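You operate a simulated robot arm through the tools that you are given. There is no shell and no other tool.

The job below is to be done with a simulated robot arm. You get a single attempt, and the scene is never put back.

TASK
Wind the bench winder's bobbin half full from the cone marked 20, on the small groove.
Fine: park the toggle that sits in the guide now on its own cone; lift the teal shifter; stop at the HALF ticks.

It is judged by the outcome, as a careful person would: the job done as asked, and still so three seconds after it is handed in. It fails if anything else is knocked over, pushed out of place, dropped, spilled or broken.

THE ROBOT
A 6-joint arm with a two-finger gripper, fixed in place. Base frame: the origin is on the floor under the middle of its stand, x ahead of it, y to its left, z up; the work surface is at about z = 794. Lengths are in mm, angles in rad, forces in N, time in s.
It reaches about 1637 mm from its shoulder. Its first joint turns from -2.897 to 2.897 rad. Payload 3.43 kg.
Tool frame: the origin (TCP) lies between the finger pads and is the grasp point; the fingertips stand 20 mm ahead of it; z points along the fingers, y is the line along which they close. The gripper opens to 190 mm; its body begins 248 mm behind the TCP.
Orientation is told as [roll, pitch, yaw] about the base's x, y, z axes, in that order, counted from this pose: with the fingers straight down and closing along the base's y, the tool's x points along the base's -x, its y along +y and its z along -z.

THE INTERFACE
- The arm moves only by the tool nudge_tool. Its argument "motion" is a list of rows, each an object of numbers (a shift or turn left out is 0, a gripper value left out holds the last): "dx", "dy", "dz": the shift along the tool's x, y, z in mm; "ax", "ay", "az": the turn, a rotation vector about the tool's x, y, z in rad. In form: [{"dx": .., "dy": .., "dz": .., "ax": .., "ay": .., "az": ..}, ...]. A call has 1 to 20 rows; each row shifts and turns the commanded pose from where the row before left it, along the tool's axes as they then stand. "hand" is the finger opening in mm, from 0 to 190, set as the call begins (left out, the last holds). A row lasts 0.2 s, in which the tool goes at most 50 mm and 0.15 rad; a call with a longer step from one row to the next is refused whole, and so is a gripper value outside its range. Where a pose cannot be reached the arm comes as near as it can. A force on the tool above 80 N (or 10 N above the force at the start of the call, whichever is more), or a blocked arm, ends the call early, and 0.2 s more pass. Each finger travels about 45 mm/s and halts on what it meets, pressing with about 23 N; the grip force reading is that of the motor and also rises with nothing between the fingers. The clock runs only during rows and for 0.2 s after the last one: add rows that do not move to give the fingers time. It gives the time, the measured TCP pose, the force on the tool (base axes), the opening and the grip force at its end, in the units of the frame above (readings bear some noise), with the torque about the TCP (base axes, N m) and any sound that the robot's microphone picked up.
- Cameras (640 x 400 px; columns grow to the right, rows downward): "scene" is fixed at [219.1, -649.5, 1642.5]; the picture's right is [0.48, -0.88, 0.00], its down [-0.62, -0.34, -0.70] and it looks along [0.62, 0.34, -0.71] (base axes); focal length 328 px, centre (320, 200). "wrist" rides on the gripper at [70, -8, -288] in the tool frame; the picture's right is [0.12, 0.99, 0.00], its down [-0.96, 0.11, -0.25] and it looks along [-0.25, 0.03, 0.97] (tool axes); focal length 261 px, centre (320, 200). There is no depth. A picture from a camera that has moved, and an enlarged one, comes with that camera's place and axes in the base frame and with its lens.
- capture(camera): a new picture of that camera. It takes no simulated time.
- slide_trunk(by): slides the trunk up (or, below 0, down) by that many mm; the arm rides with it, the base frame stays. It gives what a move gives, with no picture.
- close_up(camera, box): a new picture of the part [left, top, right, bottom] of that camera's present view, enlarged. It takes no simulated time.
- finish_job(): hands the job in; it is judged then, once.

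Places have to be worked out from the pictures, the camera data and where the tool is seen. Open the gripper and draw the arm clear of the work before you hand the job in, unless the task says otherwise.

The tools are called after "Call:" as name(argument=value, ...) on one line, values as JSON. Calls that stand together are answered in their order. nudge_tool: Moves the arm, as the interface text tells. Its arguments: {"type":"object","properties":{"motion":{"type":"array","items":{"type":"object","properties":{"dx":{"type":"number"},"dy":{"type":"number"},"dz":{"type":"number"},"ax":{"type":"number"},"ay":{"type":"number"},"az":{"type":"number"}}}},"hand":{"type":"number"}},"required":["motion"]} The other tools are called the same way: slide_trunk (by) moves the trunk up or down; capture (camera) takes a picture; close_up (camera, box) takes an enlarged picture of a part of a camera's view; finish_job () hands the job in.

At the start:

```text
t: 0.0
tool_pos: [714.8, -79.6, 1221.1]
tool_rot: [0.002, 0.0, 0.001]
contact_force: [0.3, 0.3, -0.2]
torque: [0.0, -0.02, 0.01]
gripper_width: 190.1
grip_force: 0.1
trunk travel left (down, up): [-175.0, 65.0]
```

scene: 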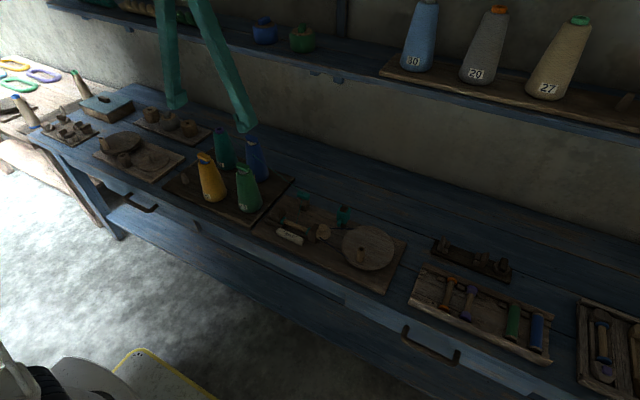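
wrist: 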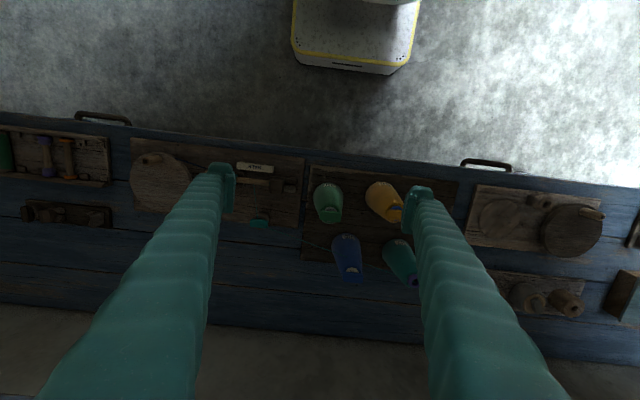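

I start by looking closely at the winder area and the cones in both cameras.

Call:
close_up(camera="scene", box=[240, 170, 420, 300])

Call:
close_up(camera="scene", box=[150, 120, 310, 230])

Call:
close_up(camera="wrist", box=[120, 130, 310, 240])

Call:
close_up(camera="wrist", box=[290, 150, 470, 290])

```text
3.08 times, centred on (330, 235) of scene
camera zoom: at [219.1, -649.5, 1642.5], right [0.48, -0.88, 0.0], down [-0.62, -0.34, -0.7], along [0.62, 0.34, -0.71], focal length 1008 px, centre (289, 92)
```

zoom: 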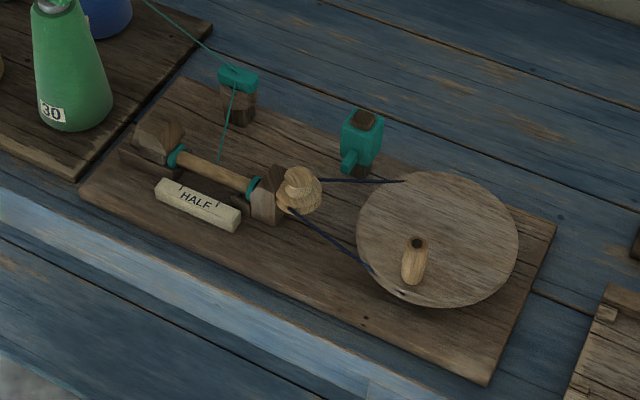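

```text
3.64 times, centred on (230, 175) of scene
camera zoom: at [219.1, -649.5, 1642.5], right [0.48, -0.88, 0.0], down [-0.62, -0.34, -0.7], along [0.62, 0.34, -0.71], focal length 1191 px, centre (647, 291)
```

zoom: 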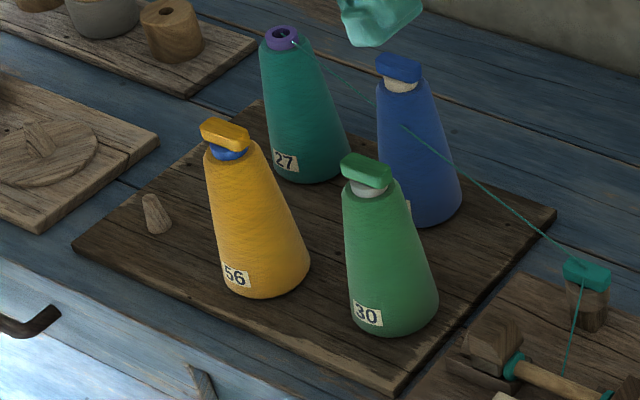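

```text
3.37 times, centred on (215, 185) of wrist
camera zoom: at [645.1, -87.2, 1508.7], right [-0.12, 0.99, 0.0], down [0.96, 0.11, 0.25], along [0.25, 0.03, -0.97], focal length 878 px, centre (674, 250)
```

zoom: 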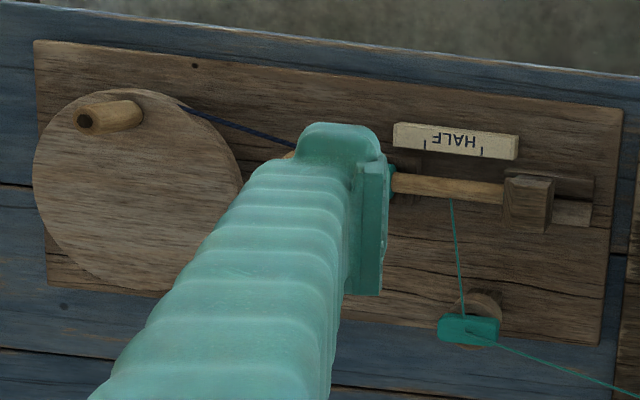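

```text
2.86 times, centred on (380, 220) of wrist
camera zoom: at [645.1, -87.2, 1508.7], right [-0.12, 0.99, 0.0], down [0.96, 0.11, 0.25], along [0.25, 0.03, -0.97], focal length 745 px, centre (149, 143)
```

zoom: 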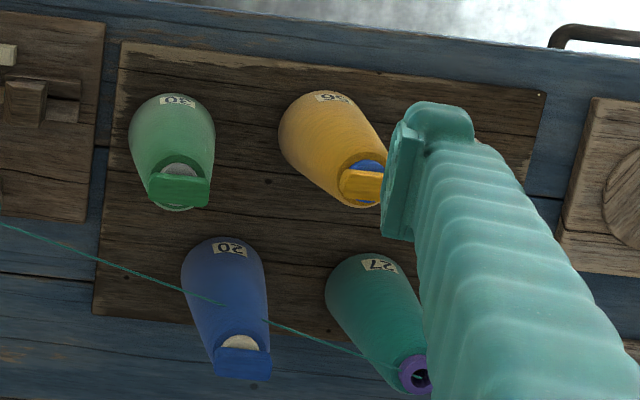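

The guide holds a teal toggle whose thread leads to teal cone 27. Cone 20 is blue, on the bench board, with a blue toggle. I'll bring the wrist camera over the winder for a better view, staying well above everything.

Call:
nudge_tool(motion=[{"dx": -17, "dy": -28, "dz": 18}, {"dx": -17, "dy": -28, "dz": 18}, {"dx": -17, "dy": -28, "dz": 18}, {"dx": -17, "dy": -28, "dz": 18}, {"dx": -17, "dy": -28, "dz": 18}, {}])

Call:
capture(camera="wrist")

Call:
capture(camera="scene")

```text
t: 1.4
tool_pos: [800.4, -221.1, 1128.6]
tool_rot: [0.0, 0.0, 0.001]
contact_force: [0.5, 0.1, -0.1]
torque: [0.0, 0.07, 0.02]
gripper_width: 189.9
grip_force: 0.0
trunk travel left (down, up): [-175.0, 65.0]
```

```text
taken
camera wrist: at [730.1, -228.4, 1416.2], right [-0.12, 0.99, 0.0], down [0.96, 0.11, 0.25], along [0.25, 0.03, -0.97], focal length 261 px, centre (320, 200)
```

wrist: 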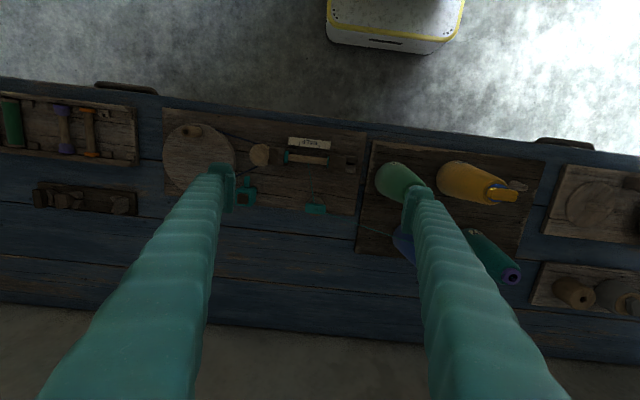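

```text
taken
```

scene: 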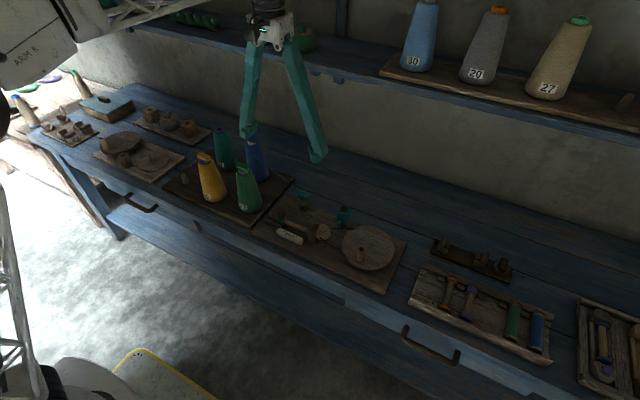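

The winder now sits between the fingers in the wrist view. I take enlargements of its parts.

Call:
close_up(camera="wrist", box=[230, 115, 370, 225])

Call:
close_up(camera="wrist", box=[150, 100, 290, 210])

Call:
close_up(camera="scene", box=[265, 180, 355, 255])

Call:
close_up(camera="wrist", box=[360, 130, 560, 290])

```text
3.64 times, centred on (300, 170) of wrist
camera zoom: at [730.1, -228.4, 1416.2], right [-0.12, 0.99, 0.0], down [0.96, 0.11, 0.25], along [0.25, 0.03, -0.97], focal length 948 px, centre (393, 309)
```

zoom: 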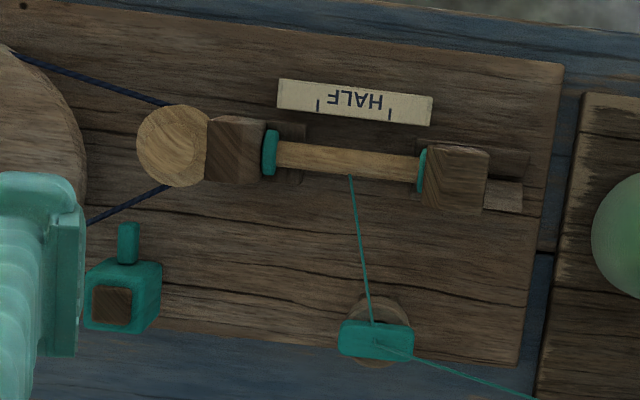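

```text
3.64 times, centred on (220, 155) of wrist
camera zoom: at [730.1, -228.4, 1416.2], right [-0.12, 0.99, 0.0], down [0.96, 0.11, 0.25], along [0.25, 0.03, -0.97], focal length 948 px, centre (684, 364)
```

zoom: 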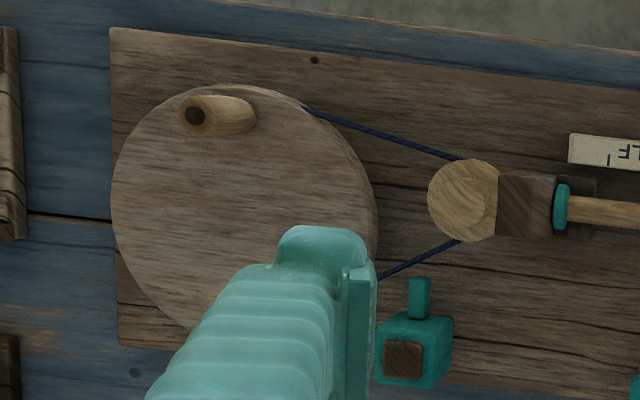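

```text
5.33 times, centred on (310, 218) of scene
camera zoom: at [219.1, -649.5, 1642.5], right [0.48, -0.88, 0.0], down [-0.62, -0.34, -0.7], along [0.62, 0.34, -0.71], focal length 1747 px, centre (373, 107)
```

zoom: 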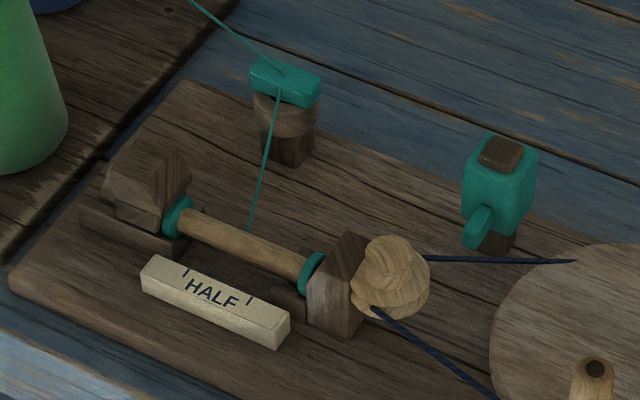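

```text
2.50 times, centred on (460, 210) of wrist
camera zoom: at [730.1, -228.4, 1416.2], right [-0.12, 0.99, 0.0], down [0.96, 0.11, 0.25], along [0.25, 0.03, -0.97], focal length 652 px, centre (-30, 175)
```

zoom: 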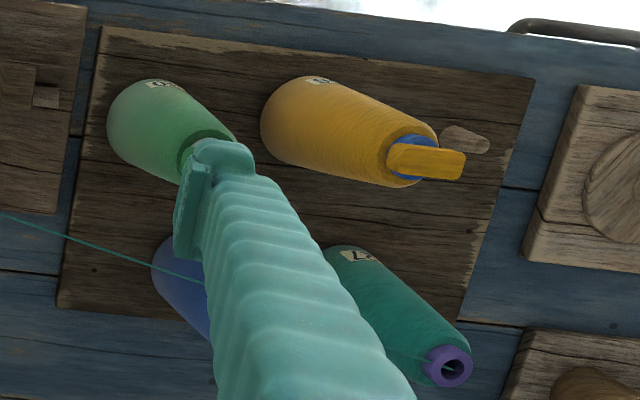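

The guide toggle appears to be at about (889, -220, 870), lying along y, with the shifter near (882, -372). I zoom tightly on the toggles and cone tops to judge shapes.

Call:
close_up(camera="scene", box=[290, 185, 322, 205])

Call:
close_up(camera="scene", box=[208, 122, 272, 162])

Call:
close_up(camera="scene", box=[312, 200, 360, 230])

Call:
close_up(camera="scene", box=[300, 215, 348, 245])

```text
16.00 times, centred on (306, 195) of scene
camera zoom: at [219.1, -649.5, 1642.5], right [0.48, -0.88, 0.0], down [-0.62, -0.34, -0.7], along [0.62, 0.34, -0.71], focal length 5241 px, centre (544, 280)
```

zoom: 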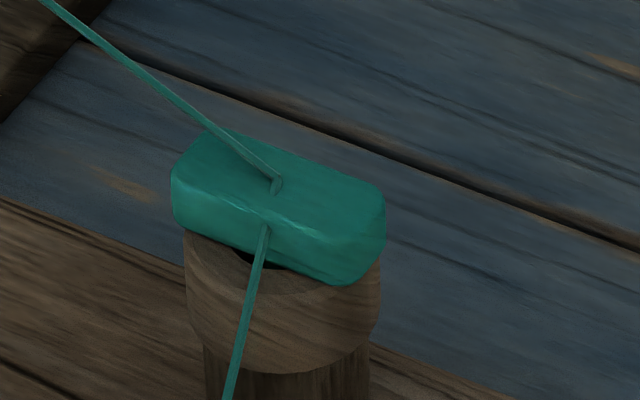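

```text
10.00 times, centred on (240, 142) of scene
camera zoom: at [219.1, -649.5, 1642.5], right [0.48, -0.88, 0.0], down [-0.62, -0.34, -0.7], along [0.62, 0.34, -0.71], focal length 3276 px, centre (1120, 780)
```

zoom: 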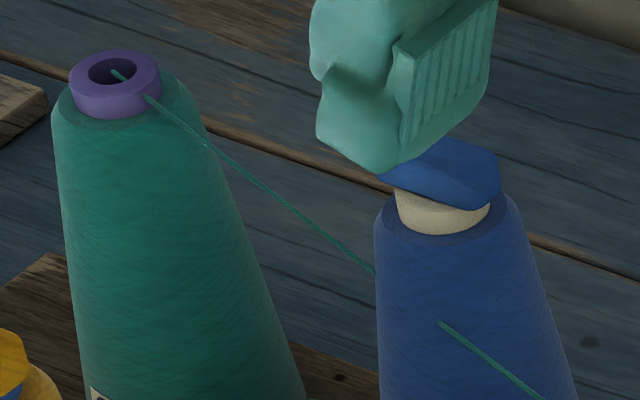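

```text
13.33 times, centred on (336, 215) of scene
camera zoom: at [219.1, -649.5, 1642.5], right [0.48, -0.88, 0.0], down [-0.62, -0.34, -0.7], along [0.62, 0.34, -0.71], focal length 4368 px, centre (107, 0)
```

zoom: 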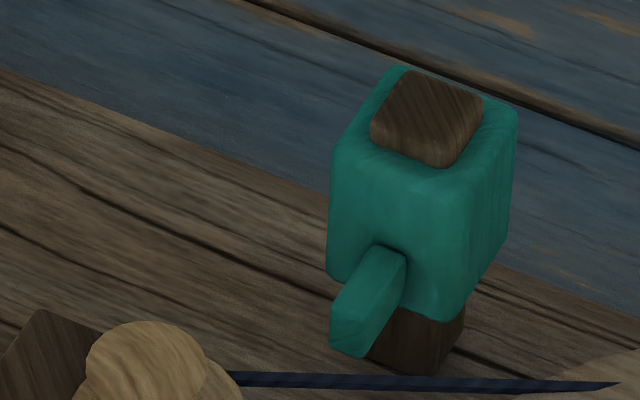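

```text
13.33 times, centred on (324, 230) of scene
camera zoom: at [219.1, -649.5, 1642.5], right [0.48, -0.88, 0.0], down [-0.62, -0.34, -0.7], along [0.62, 0.34, -0.71], focal length 4368 px, centre (267, -200)
```

zoom: 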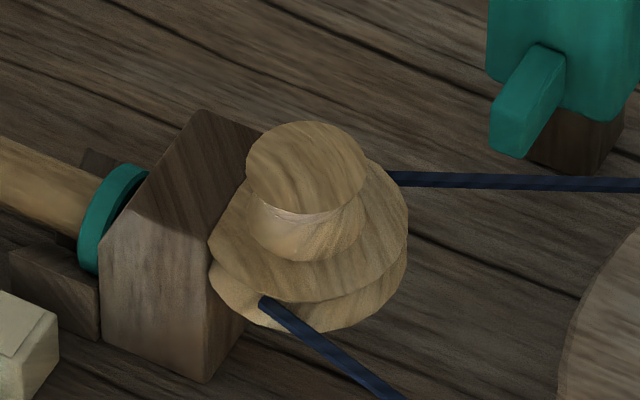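

Details are clear: the belt runs in the large (lower) groove, the shifter is a sleeve on a square post with a finger over the belt, and the toggles are ~46 mm bars along y sitting on ~40 mm tops. I move above the guide toggle (≈889, -220) with a narrower opening to check the alignment.

Call:
nudge_tool(hand=90, motion=[{"dx": -22, "dy": 0, "dz": 32}, {"dx": -22, "dy": 0, "dz": 32}, {"dx": -22, "dy": 0, "dz": 32}, {"dx": -22, "dy": 1, "dz": 32}, {}, {}])

Call:
capture(camera="wrist")

Call:
close_up(camera="wrist", box=[256, 150, 384, 230])

Call:
close_up(camera="scene", box=[230, 90, 390, 240])

```text
t: 2.8
tool_pos: [890.5, -219.3, 1004.7]
tool_rot: [0.002, 0.0, 0.001]
contact_force: [0.7, -0.1, 0.6]
torque: [-0.02, 0.0, -0.03]
gripper_width: 89.8
grip_force: 0.1
trunk travel left (down, up): [-175.0, 65.0]
```

```text
taken
camera wrist: at [820.1, -226.9, 1291.6], right [-0.12, 0.99, 0.0], down [0.96, 0.11, 0.25], along [0.25, 0.03, -0.97], focal length 261 px, centre (320, 200)
```

wrist: 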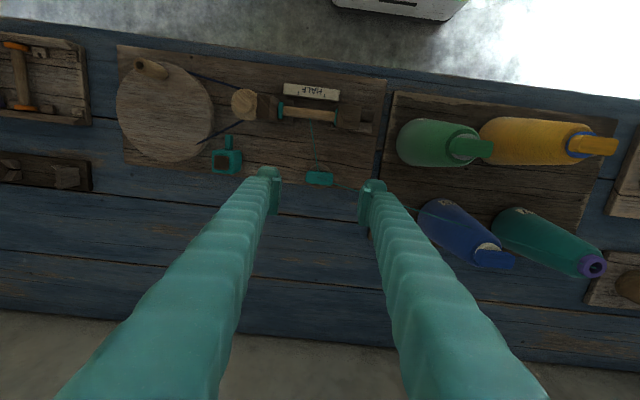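

```text
5.00 times, centred on (320, 190) of wrist
camera zoom: at [820.1, -226.9, 1291.6], right [-0.12, 0.99, 0.0], down [0.96, 0.11, 0.25], along [0.25, 0.03, -0.97], focal length 1303 px, centre (320, 250)
```

zoom: 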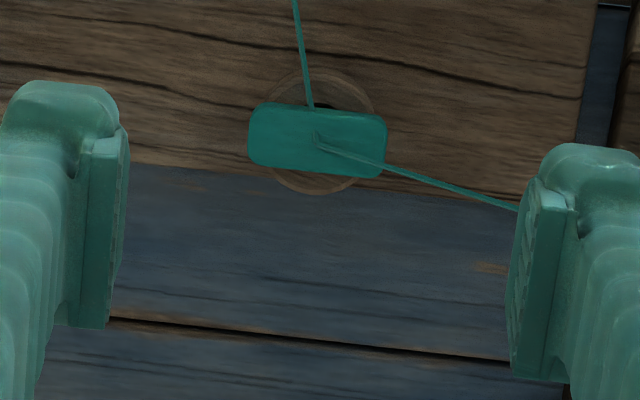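

```text
2.67 times, centred on (310, 165) of scene
camera zoom: at [219.1, -649.5, 1642.5], right [0.48, -0.88, 0.0], down [-0.62, -0.34, -0.7], along [0.62, 0.34, -0.71], focal length 874 px, centre (347, 293)
```

zoom: 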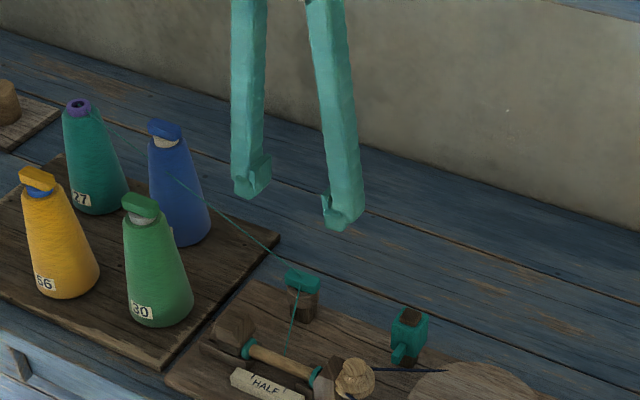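

The toggle centre projects exactly where a straight descent would take the TCP (within ~1 mm); its top is at z≈876. I descend most of the way and check.

Call:
nudge_tool(hand=90, motion=[{"dz": 25}, {"dz": 25}, {"dz": 25}, {"dz": 15}, {}])

Call:
close_up(camera="wrist", box=[256, 150, 384, 230])

Call:
close_up(camera="scene", box=[270, 160, 350, 215])

```text
t: 4.0
tool_pos: [888.4, -219.5, 914.4]
tool_rot: [0.0, 0.0, 0.001]
contact_force: [0.0, -0.2, -0.1]
torque: [0.0, 0.01, 0.02]
gripper_width: 90.0
grip_force: 0.1
trunk travel left (down, up): [-175.0, 65.0]
```

```text
5.00 times, centred on (320, 190) of wrist
camera zoom: at [818.2, -226.8, 1201.3], right [-0.12, 0.99, 0.0], down [0.96, 0.11, 0.25], along [0.25, 0.03, -0.97], focal length 1303 px, centre (320, 250)
```

zoom: 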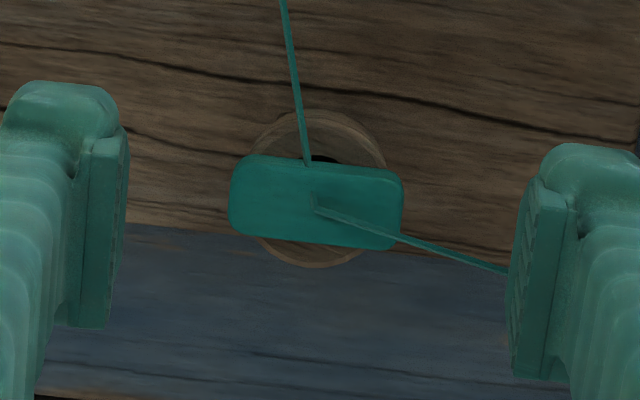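

```text
7.27 times, centred on (310, 188) of scene
camera zoom: at [219.1, -649.5, 1642.5], right [0.48, -0.88, 0.0], down [-0.62, -0.34, -0.7], along [0.62, 0.34, -0.71], focal length 2382 px, centre (393, 291)
```

zoom: 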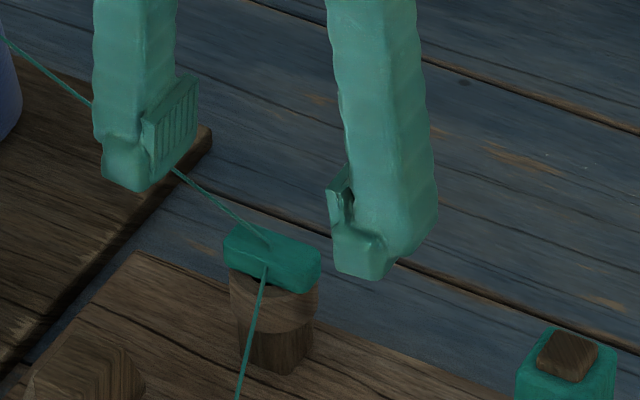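

Alignment is within ~0.5 mm. I descend the last 36 mm with a tiny correction, then close on the bar's ends.

Call:
nudge_tool(hand=64, motion=[{"dx": -0.4, "dy": -0.6, "dz": 12}, {"dz": 12}, {"dz": 8}, {"dz": 4}, {}])

Call:
close_up(camera="wrist", box=[256, 150, 384, 230])

Call:
close_up(camera="scene", box=[270, 160, 350, 215])

```text
t: 5.2
tool_pos: [888.9, -220.1, 877.8]
tool_rot: [0.001, 0.001, 0.0]
contact_force: [0.5, 0.4, -0.9]
torque: [-0.03, 0.03, 0.0]
gripper_width: 63.9
grip_force: 0.0
trunk travel left (down, up): [-175.0, 65.0]
```

```text
5.00 times, centred on (320, 190) of wrist
camera zoom: at [818.1, -226.8, 1165.0], right [-0.12, 0.99, 0.0], down [0.96, 0.11, 0.25], along [0.25, 0.03, -0.97], focal length 1303 px, centre (320, 250)
```

zoom: 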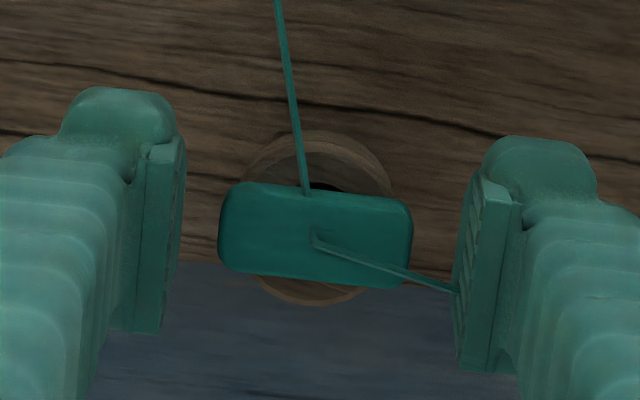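

```text
7.27 times, centred on (310, 188) of scene
camera zoom: at [219.1, -649.5, 1642.5], right [0.48, -0.88, 0.0], down [-0.62, -0.34, -0.7], along [0.62, 0.34, -0.71], focal length 2382 px, centre (393, 291)
```

zoom: 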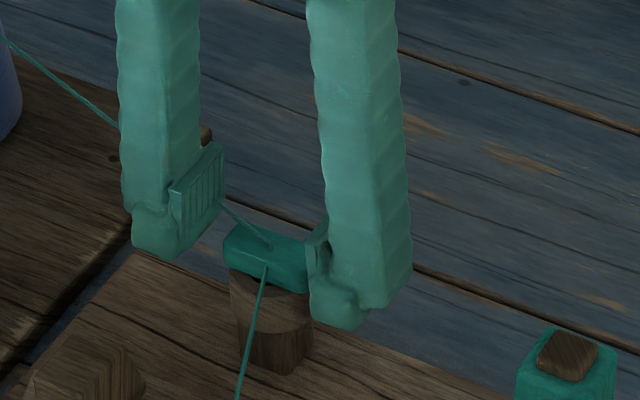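

The bar sits centred between the pads. I lower 2 mm more for fuller pad contact and close.

Call:
nudge_tool(hand=64, motion=[{"dz": 2}, {}])

Call:
nudge_tool(hand=20, motion=[{}, {}, {}, {}, {}])

Call:
close_up(camera="wrist", box=[256, 150, 384, 230])

Call:
close_up(camera="scene", box=[270, 160, 350, 215])

```text
t: 5.8
tool_pos: [887.9, -220.0, 876.6]
tool_rot: [0.0, 0.002, 0.0]
contact_force: [-0.5, -0.6, 0.7]
torque: [0.0, 0.04, 0.02]
gripper_width: 64.1
grip_force: 0.0
trunk travel left (down, up): [-175.0, 65.0]
```

```text
t: 7.0
tool_pos: [888.0, -220.7, 876.9]
tool_rot: [0.002, 0.0, -0.001]
contact_force: [0.9, 1.0, 0.9]
torque: [-0.03, -0.01, 0.0]
gripper_width: 43.5
grip_force: 23.5
trunk travel left (down, up): [-175.0, 65.0]
```

```text
5.00 times, centred on (320, 190) of wrist
camera zoom: at [817.9, -227.2, 1163.0], right [-0.12, 0.99, 0.0], down [0.96, 0.11, 0.25], along [0.25, 0.03, -0.97], focal length 1303 px, centre (320, 250)
```

zoom: 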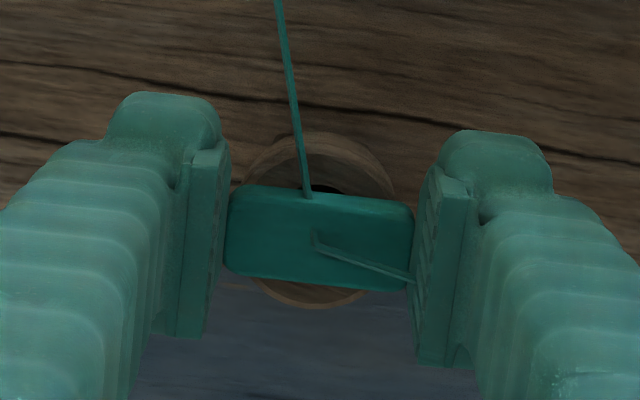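

```text
7.27 times, centred on (310, 188) of scene
camera zoom: at [219.1, -649.5, 1642.5], right [0.48, -0.88, 0.0], down [-0.62, -0.34, -0.7], along [0.62, 0.34, -0.71], focal length 2382 px, centre (393, 291)
```

zoom: 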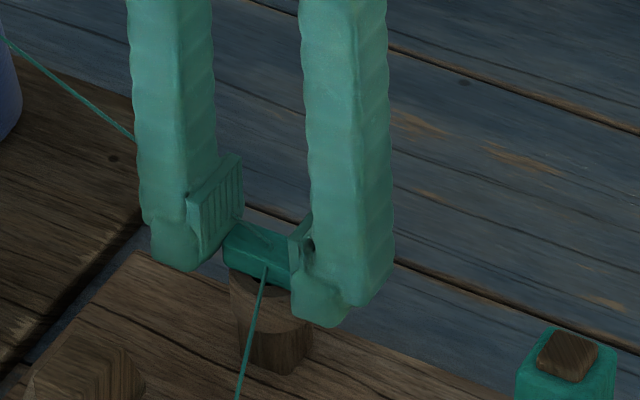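

Firm grip (43.5 mm, 23.5 N). I lift straight up and check that the toggle comes free.

Call:
nudge_tool(motion=[{"dz": -6}, {"dz": -10}, {"dz": -15}, {"dz": -20}, {"dz": -20}, {}])

Call:
close_up(camera="wrist", box=[256, 150, 384, 230])

Call:
close_up(camera="scene", box=[270, 150, 350, 205])

```text
t: 8.4
tool_pos: [889.2, -218.3, 947.4]
tool_rot: [0.001, -0.001, 0.0]
contact_force: [-0.5, 0.5, 0.1]
torque: [-0.02, -0.01, 0.0]
gripper_width: 43.6
grip_force: 23.2
trunk travel left (down, up): [-175.0, 65.0]
```

```text
5.00 times, centred on (320, 190) of wrist
camera zoom: at [818.6, -226.1, 1234.5], right [-0.12, 0.99, 0.0], down [0.96, 0.11, 0.25], along [0.25, 0.03, -0.97], focal length 1303 px, centre (320, 250)
```

zoom: 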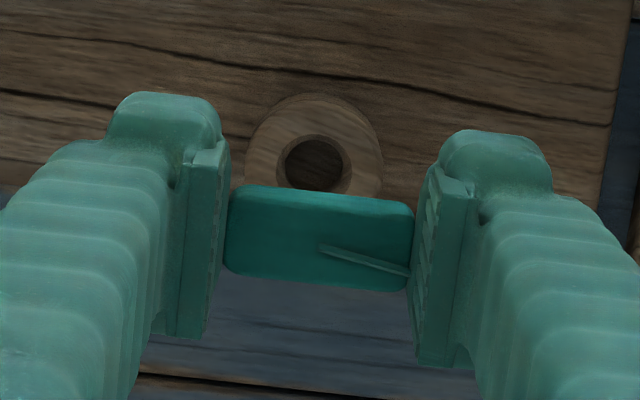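

```text
7.27 times, centred on (310, 178) of scene
camera zoom: at [219.1, -649.5, 1642.5], right [0.48, -0.88, 0.0], down [-0.62, -0.34, -0.7], along [0.62, 0.34, -0.71], focal length 2382 px, centre (393, 364)
```

zoom: 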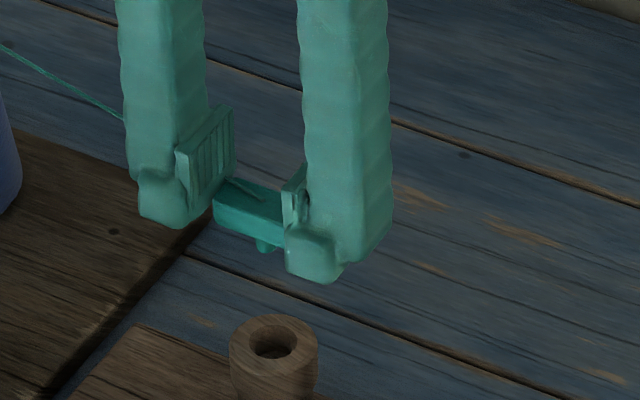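

The toggle is out; it has a short peg underneath and the guide post has a generous chamfered hole. I raise above the cones and travel over to cone 27 (≈943, 158).

Call:
nudge_tool(motion=[{"dz": -35}, {"dz": -40}, {"dz": -40}, {"dz": -28}, {"dx": -6, "dy": 40}, {"dx": -6, "dy": 42}, {"dx": -6, "dy": 42}, {"dx": -6, "dy": 42}, {"dx": -6, "dy": 42}, {"dx": -6, "dy": 42}, {"dx": -6, "dy": 42}, {"dx": -6, "dy": 42}, {"dx": -6, "dy": 40}, {}, {}])

Call:
capture(camera="wrist")

Call:
close_up(camera="wrist", box=[256, 110, 384, 190])

Call:
close_up(camera="scene", box=[180, 80, 300, 180])

```text
t: 11.6
tool_pos: [943.7, 156.4, 1088.5]
tool_rot: [0.0, 0.0, 0.001]
contact_force: [0.3, 0.6, 0.3]
torque: [-0.01, -0.01, 0.0]
gripper_width: 43.1
grip_force: 23.2
trunk travel left (down, up): [-175.0, 65.0]
```

```text
taken
camera wrist: at [874.2, 148.2, 1376.7], right [-0.12, 0.99, 0.0], down [0.96, 0.11, 0.25], along [0.25, 0.03, -0.97], focal length 261 px, centre (320, 200)
```

wrist: 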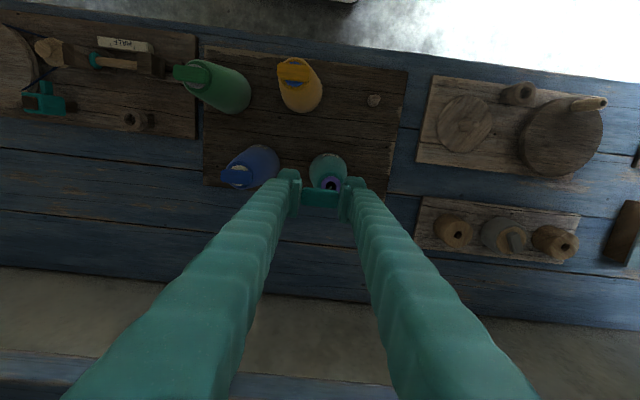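

```text
5.00 times, centred on (320, 150) of wrist
camera zoom: at [874.2, 148.2, 1376.7], right [-0.12, 0.99, 0.0], down [0.96, 0.11, 0.25], along [0.25, 0.03, -0.97], focal length 1303 px, centre (320, 450)
```

zoom: 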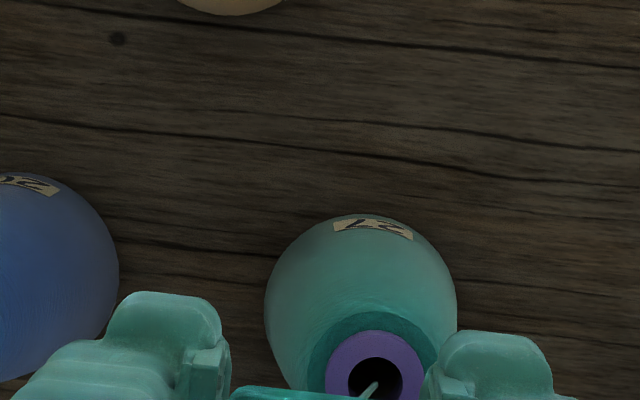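

```text
4.00 times, centred on (240, 130) of scene
camera zoom: at [219.1, -649.5, 1642.5], right [0.48, -0.88, 0.0], down [-0.62, -0.34, -0.7], along [0.62, 0.34, -0.71], focal length 1310 px, centre (640, 480)
```

zoom: 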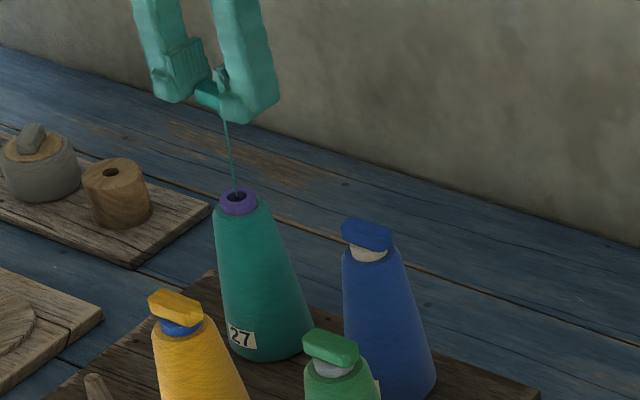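

The ring of cone 27 appears farther out than first estimated, near (953, 176) with its top around z≈960–980. I shift there, lower a little, and look again from both cameras.

Call:
nudge_tool(motion=[{"dx": -4.5, "dy": 10, "dz": 5}, {"dx": -4.5, "dy": 9, "dz": 10}, {"dz": 15}, {}, {}])

Call:
close_up(camera="wrist", box=[256, 130, 384, 210])

Call:
close_up(camera="scene", box=[190, 90, 270, 140])

```text
t: 12.8
tool_pos: [952.5, 173.6, 1060.3]
tool_rot: [0.0, 0.0, -0.001]
contact_force: [0.4, -1.1, -0.6]
torque: [0.02, 0.0, 0.02]
gripper_width: 43.5
grip_force: 23.7
trunk travel left (down, up): [-175.0, 65.0]
```

```text
5.00 times, centred on (320, 170) of wrist
camera zoom: at [882.0, 166.1, 1347.2], right [-0.12, 0.99, 0.0], down [0.96, 0.11, 0.25], along [0.25, 0.03, -0.97], focal length 1303 px, centre (320, 350)
```

zoom: 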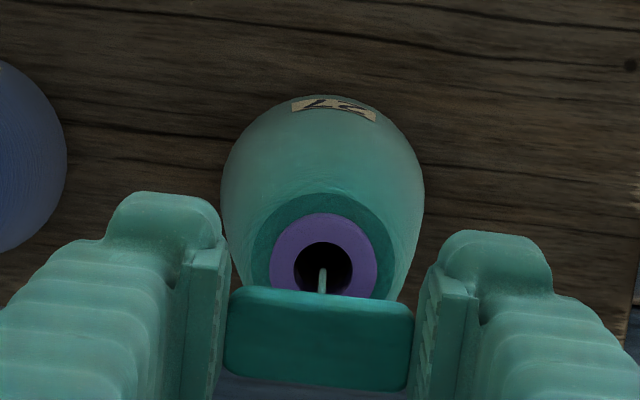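

```text
8.00 times, centred on (230, 115) of scene
camera zoom: at [219.1, -649.5, 1642.5], right [0.48, -0.88, 0.0], down [-0.62, -0.34, -0.7], along [0.62, 0.34, -0.71], focal length 2620 px, centre (1040, 880)
```

zoom: 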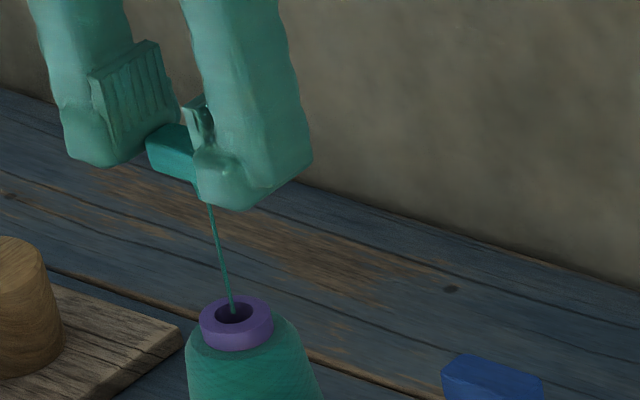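

The ring is centred within ~1.3 mm of straight below; its top is around z≈975. I correct y by 1.3 mm, lower to z≈1003, and inspect.

Call:
nudge_tool(motion=[{"dy": 1.3, "dz": 10}, {"dz": 20}, {"dz": 17}, {"dz": 10}, {}, {}])

Call:
close_up(camera="wrist", box=[272, 150, 368, 210])

Call:
close_up(camera="scene", box=[192, 105, 256, 145])

```text
t: 14.2
tool_pos: [952.8, 174.0, 1001.6]
tool_rot: [0.0, 0.0, 0.0]
contact_force: [0.0, 0.5, -0.5]
torque: [0.0, 0.02, -0.01]
gripper_width: 43.8
grip_force: 23.1
trunk travel left (down, up): [-175.0, 65.0]
```

```text
6.67 times, centred on (320, 180) of wrist
camera zoom: at [882.0, 166.9, 1289.8], right [-0.12, 0.99, 0.0], down [0.96, 0.11, 0.25], along [0.25, 0.03, -0.97], focal length 1738 px, centre (320, 333)
```

zoom: 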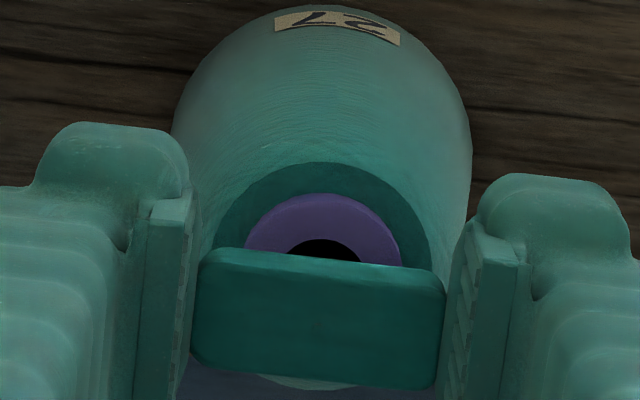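

```text
10.00 times, centred on (224, 125) of scene
camera zoom: at [219.1, -649.5, 1642.5], right [0.48, -0.88, 0.0], down [-0.62, -0.34, -0.7], along [0.62, 0.34, -0.71], focal length 3276 px, centre (1280, 950)
```

zoom: 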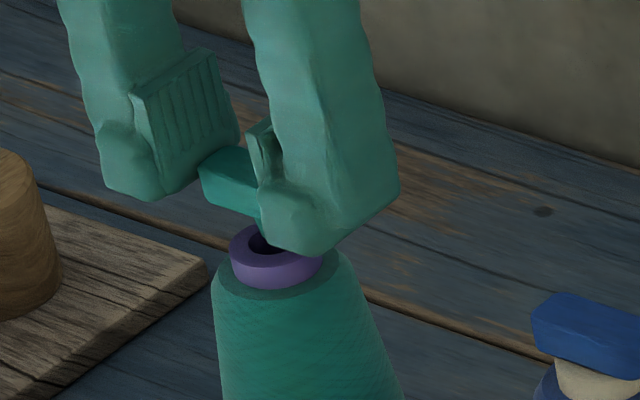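

The hole is centred under the toggle within ~0.6 mm. I make a fine correction and lower in small steps to feel for the seat.

Call:
nudge_tool(motion=[{"dx": -0.4, "dy": 0.6, "dz": 2}, {"dz": 3}, {"dz": 2}, {"dz": 2}, {}, {}])

Call:
close_up(camera="wrist", box=[272, 150, 368, 210])

Call:
close_up(camera="scene", box=[192, 105, 256, 145])

```text
t: 15.6
tool_pos: [951.7, 175.7, 994.5]
tool_rot: [-0.001, -0.001, 0.001]
contact_force: [-1.2, -0.6, 0.6]
torque: [0.03, 0.03, 0.01]
gripper_width: 43.5
grip_force: 22.7
trunk travel left (down, up): [-175.0, 65.0]
```

```text
6.67 times, centred on (320, 180) of wrist
camera zoom: at [882.5, 167.6, 1280.8], right [-0.12, 0.99, 0.0], down [0.96, 0.11, 0.25], along [0.25, 0.03, -0.97], focal length 1738 px, centre (320, 333)
```

zoom: 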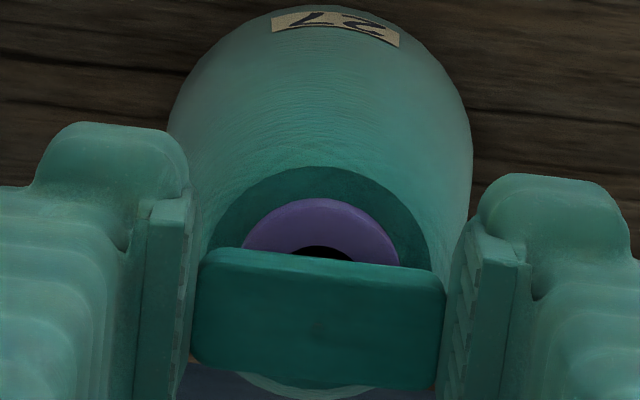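

```text
10.00 times, centred on (224, 125) of scene
camera zoom: at [219.1, -649.5, 1642.5], right [0.48, -0.88, 0.0], down [-0.62, -0.34, -0.7], along [0.62, 0.34, -0.71], focal length 3276 px, centre (1280, 950)
```

zoom: 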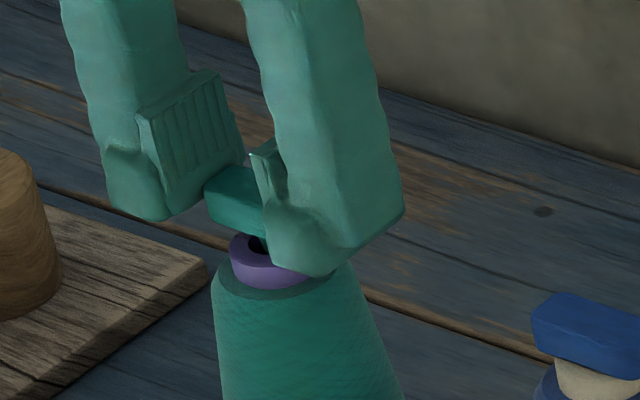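

No contact yet and still aligned; I continue down in small steps.

Call:
nudge_tool(motion=[{"dz": 1.5}, {"dz": 1.5}, {"dz": 1.5}, {}, {}])

Call:
close_up(camera="scene", box=[192, 105, 256, 145])

Call:
close_up(camera="wrist", box=[272, 150, 368, 210])

```text
t: 16.8
tool_pos: [952.4, 175.1, 986.9]
tool_rot: [0.0, -0.001, 0.0]
contact_force: [0.1, 0.0, 0.6]
torque: [0.0, -0.03, 0.0]
gripper_width: 43.2
grip_force: 23.1
trunk travel left (down, up): [-175.0, 65.0]
```

```text
10.00 times, centred on (224, 125) of scene
camera zoom: at [219.1, -649.5, 1642.5], right [0.48, -0.88, 0.0], down [-0.62, -0.34, -0.7], along [0.62, 0.34, -0.71], focal length 3276 px, centre (1280, 950)
```

zoom: 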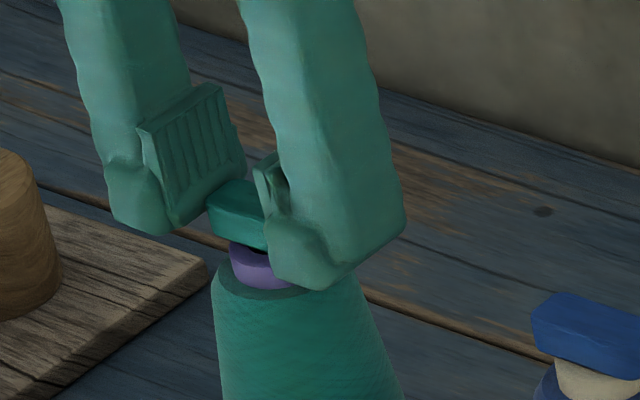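

```text
6.67 times, centred on (320, 180) of wrist
camera zoom: at [882.0, 167.9, 1275.3], right [-0.12, 0.99, 0.0], down [0.96, 0.11, 0.25], along [0.25, 0.03, -0.97], focal length 1738 px, centre (320, 333)
```

zoom: 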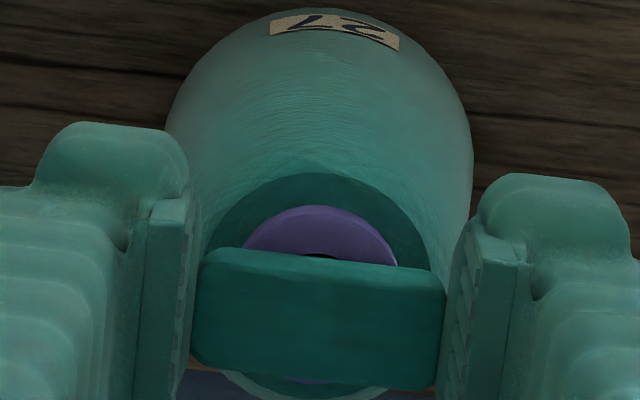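

Still free; I keep lowering by 1 mm steps, checking the force.

Call:
nudge_tool(motion=[{"dz": 1}, {"dz": 1}, {}, {}])

Call:
close_up(camera="scene", box=[200, 110, 248, 140])

Call:
close_up(camera="wrist", box=[272, 150, 368, 210])

```text
t: 17.8
tool_pos: [951.6, 174.2, 987.5]
tool_rot: [0.001, 0.001, -0.002]
contact_force: [0.2, -1.8, 9.0]
torque: [-0.01, -0.08, 0.01]
gripper_width: 43.7
grip_force: 22.2
trunk travel left (down, up): [-175.0, 65.0]
```

```text
13.33 times, centred on (224, 125) of scene
camera zoom: at [219.1, -649.5, 1642.5], right [0.48, -0.88, 0.0], down [-0.62, -0.34, -0.7], along [0.62, 0.34, -0.71], focal length 4368 px, centre (1600, 1200)
```

zoom: 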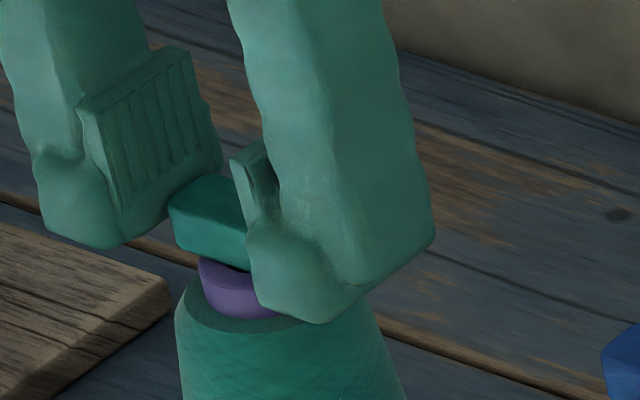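

```text
6.67 times, centred on (320, 180) of wrist
camera zoom: at [881.7, 167.9, 1274.4], right [-0.12, 0.99, 0.0], down [0.96, 0.11, 0.25], along [0.25, 0.03, -0.97], focal length 1738 px, centre (320, 333)
```

zoom: 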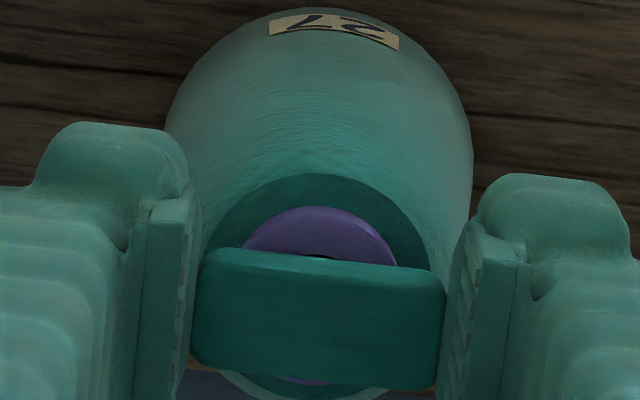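

Force rises to 9 N exactly at the expected seating height, and geometry in the scene view puts the bar's underside on the ring (peg inside). I relax slightly and open the fingers.

Call:
nudge_tool(motion=[{"dz": -0.8}, {}])

Call:
nudge_tool(hand=66, motion=[{}, {}, {}, {}])

Call:
close_up(camera="scene", box=[200, 110, 248, 140])

Call:
close_up(camera="wrist", box=[272, 150, 368, 210])

```text
t: 18.4
tool_pos: [952.5, 175.3, 986.5]
tool_rot: [-0.001, -0.001, 0.0]
contact_force: [0.9, -1.4, 2.9]
torque: [0.02, -0.04, -0.02]
gripper_width: 43.4
grip_force: 22.9
trunk travel left (down, up): [-175.0, 65.0]
```

```text
t: 19.4
tool_pos: [952.0, 174.5, 987.2]
tool_rot: [0.0, 0.0, 0.0]
contact_force: [-0.1, 0.4, 0.1]
torque: [0.0, 0.03, -0.03]
gripper_width: 65.9
grip_force: 0.1
trunk travel left (down, up): [-175.0, 65.0]
```

```text
13.33 times, centred on (224, 125) of scene
camera zoom: at [219.1, -649.5, 1642.5], right [0.48, -0.88, 0.0], down [-0.62, -0.34, -0.7], along [0.62, 0.34, -0.71], focal length 4368 px, centre (1600, 1200)
```

zoom: 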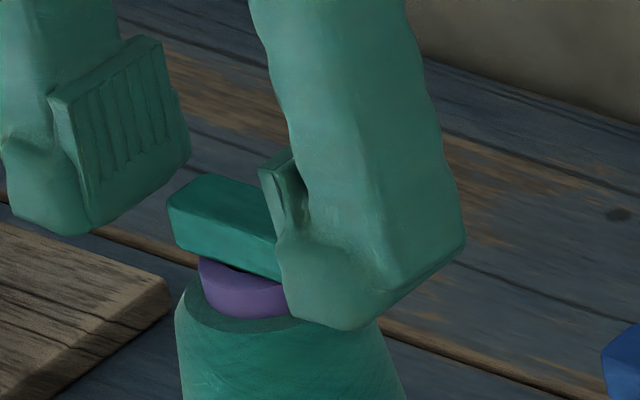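

```text
6.67 times, centred on (320, 180) of wrist
camera zoom: at [881.9, 168.1, 1274.7], right [-0.12, 0.99, 0.0], down [0.96, 0.11, 0.25], along [0.25, 0.03, -0.97], focal length 1738 px, centre (320, 333)
```

zoom: 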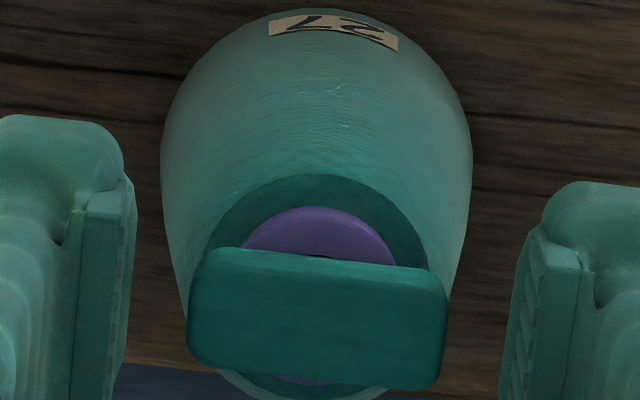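

The teal toggle rests on cone 27. I raise straight up 90 mm and look for cone 20's toggle.

Call:
nudge_tool(motion=[{"dz": -15}, {"dz": -25}, {"dz": -30}, {"dz": -30}, {}])

Call:
capture(camera="wrist")

Call:
close_up(camera="scene", box=[190, 110, 286, 170])

```text
t: 20.6
tool_pos: [953.3, 176.3, 1088.7]
tool_rot: [0.0, -0.001, 0.001]
contact_force: [0.0, -0.1, 0.1]
torque: [0.02, 0.0, -0.01]
gripper_width: 65.8
grip_force: 0.1
trunk travel left (down, up): [-175.0, 65.0]
```

```text
taken
camera wrist: at [882.1, 168.9, 1375.9], right [-0.12, 0.99, 0.0], down [0.96, 0.11, 0.25], along [0.25, 0.03, -0.97], focal length 261 px, centre (320, 200)
```

wrist: 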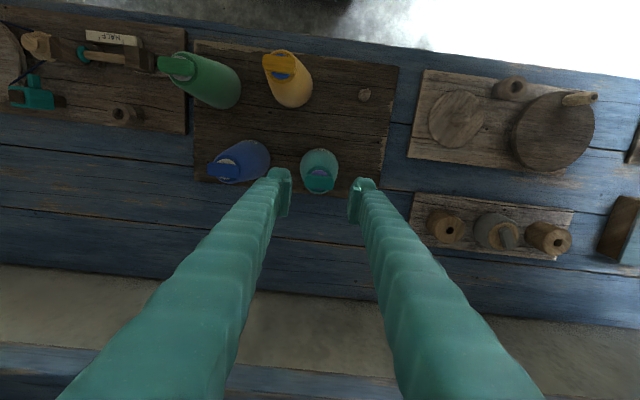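

```text
6.67 times, centred on (238, 140) of scene
camera zoom: at [219.1, -649.5, 1642.5], right [0.48, -0.88, 0.0], down [-0.62, -0.34, -0.7], along [0.62, 0.34, -0.71], focal length 2184 px, centre (867, 600)
```

zoom: 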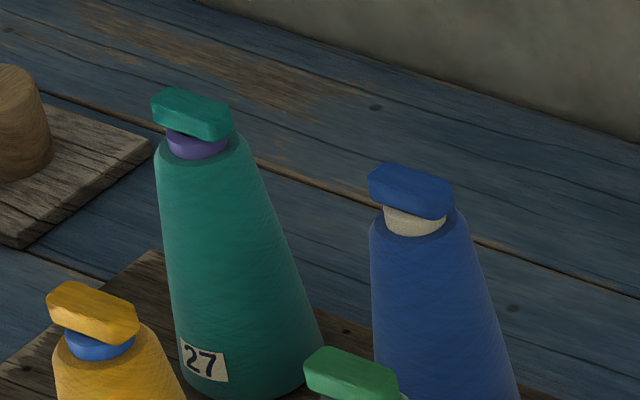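

The teal toggle is parked properly. Now a wrist close-up to locate the blue toggle on cone 20.

Call:
close_up(camera="wrist", box=[190, 120, 286, 180])

Call:
close_up(camera="wrist", box=[272, 140, 368, 200])

```text
6.67 times, centred on (238, 150) of wrist
camera zoom: at [882.1, 168.9, 1375.9], right [-0.12, 0.99, 0.0], down [0.96, 0.11, 0.25], along [0.25, 0.03, -0.97], focal length 1738 px, centre (867, 533)
```

zoom: 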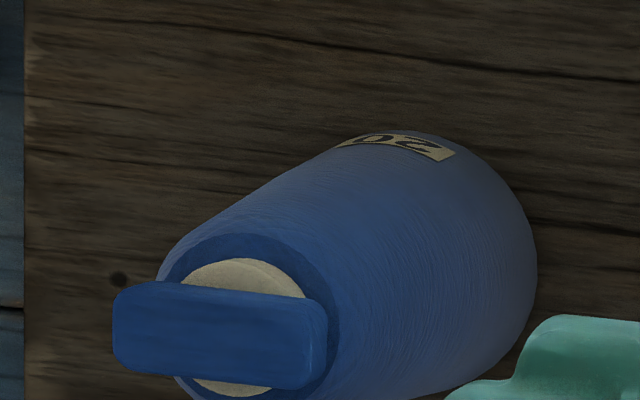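

```text
6.67 times, centred on (320, 170) of wrist
camera zoom: at [882.1, 168.9, 1375.9], right [-0.12, 0.99, 0.0], down [0.96, 0.11, 0.25], along [0.25, 0.03, -0.97], focal length 1738 px, centre (320, 400)
```

zoom: 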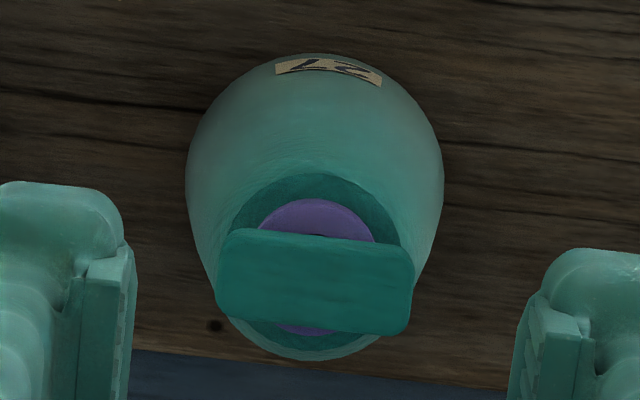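

Using the parked teal toggle as reference, the blue toggle computes to about (952, 27), same height (~985). I move over there at safe height.

Call:
nudge_tool(motion=[{"dy": -37}, {"dy": -37}, {"dy": -37}, {"dy": -37}, {"dz": 25}, {"dz": 15}, {}, {}])

Call:
close_up(camera="wrist", box=[272, 140, 368, 200])

Call:
close_up(camera="scene", box=[220, 100, 300, 170])

```text
t: 22.4
tool_pos: [951.5, 27.6, 1048.6]
tool_rot: [0.0, 0.001, -0.003]
contact_force: [-0.3, 0.0, 0.4]
torque: [0.0, -0.01, -0.01]
gripper_width: 66.0
grip_force: 0.0
trunk travel left (down, up): [-175.0, 65.0]
```

```text
6.67 times, centred on (320, 170) of wrist
camera zoom: at [881.2, 20.7, 1335.9], right [-0.12, 0.99, 0.0], down [0.96, 0.11, 0.25], along [0.25, 0.03, -0.97], focal length 1738 px, centre (320, 400)
```

zoom: 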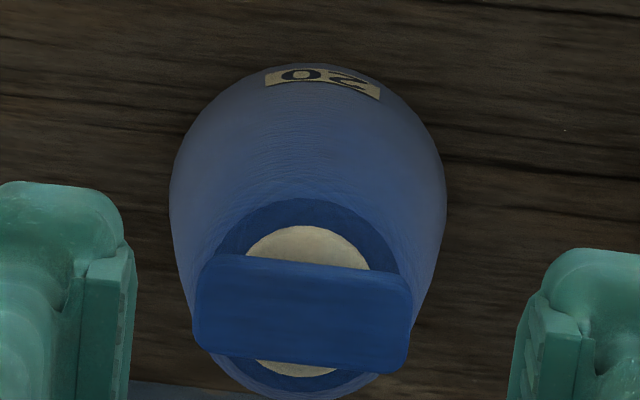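

```text
5.71 times, centred on (260, 135) of scene
camera zoom: at [219.1, -649.5, 1642.5], right [0.48, -0.88, 0.0], down [-0.62, -0.34, -0.7], along [0.62, 0.34, -0.71], focal length 1872 px, centre (663, 571)
```

zoom: 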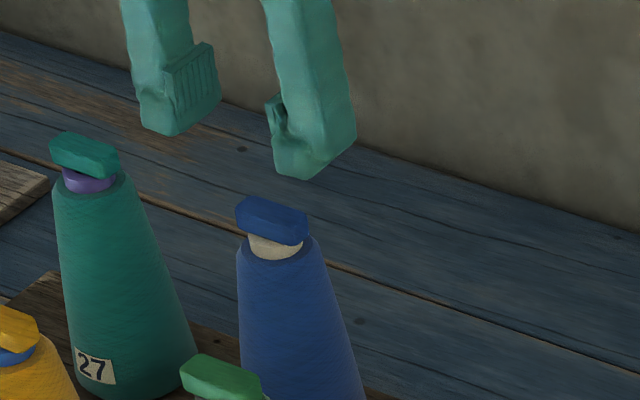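

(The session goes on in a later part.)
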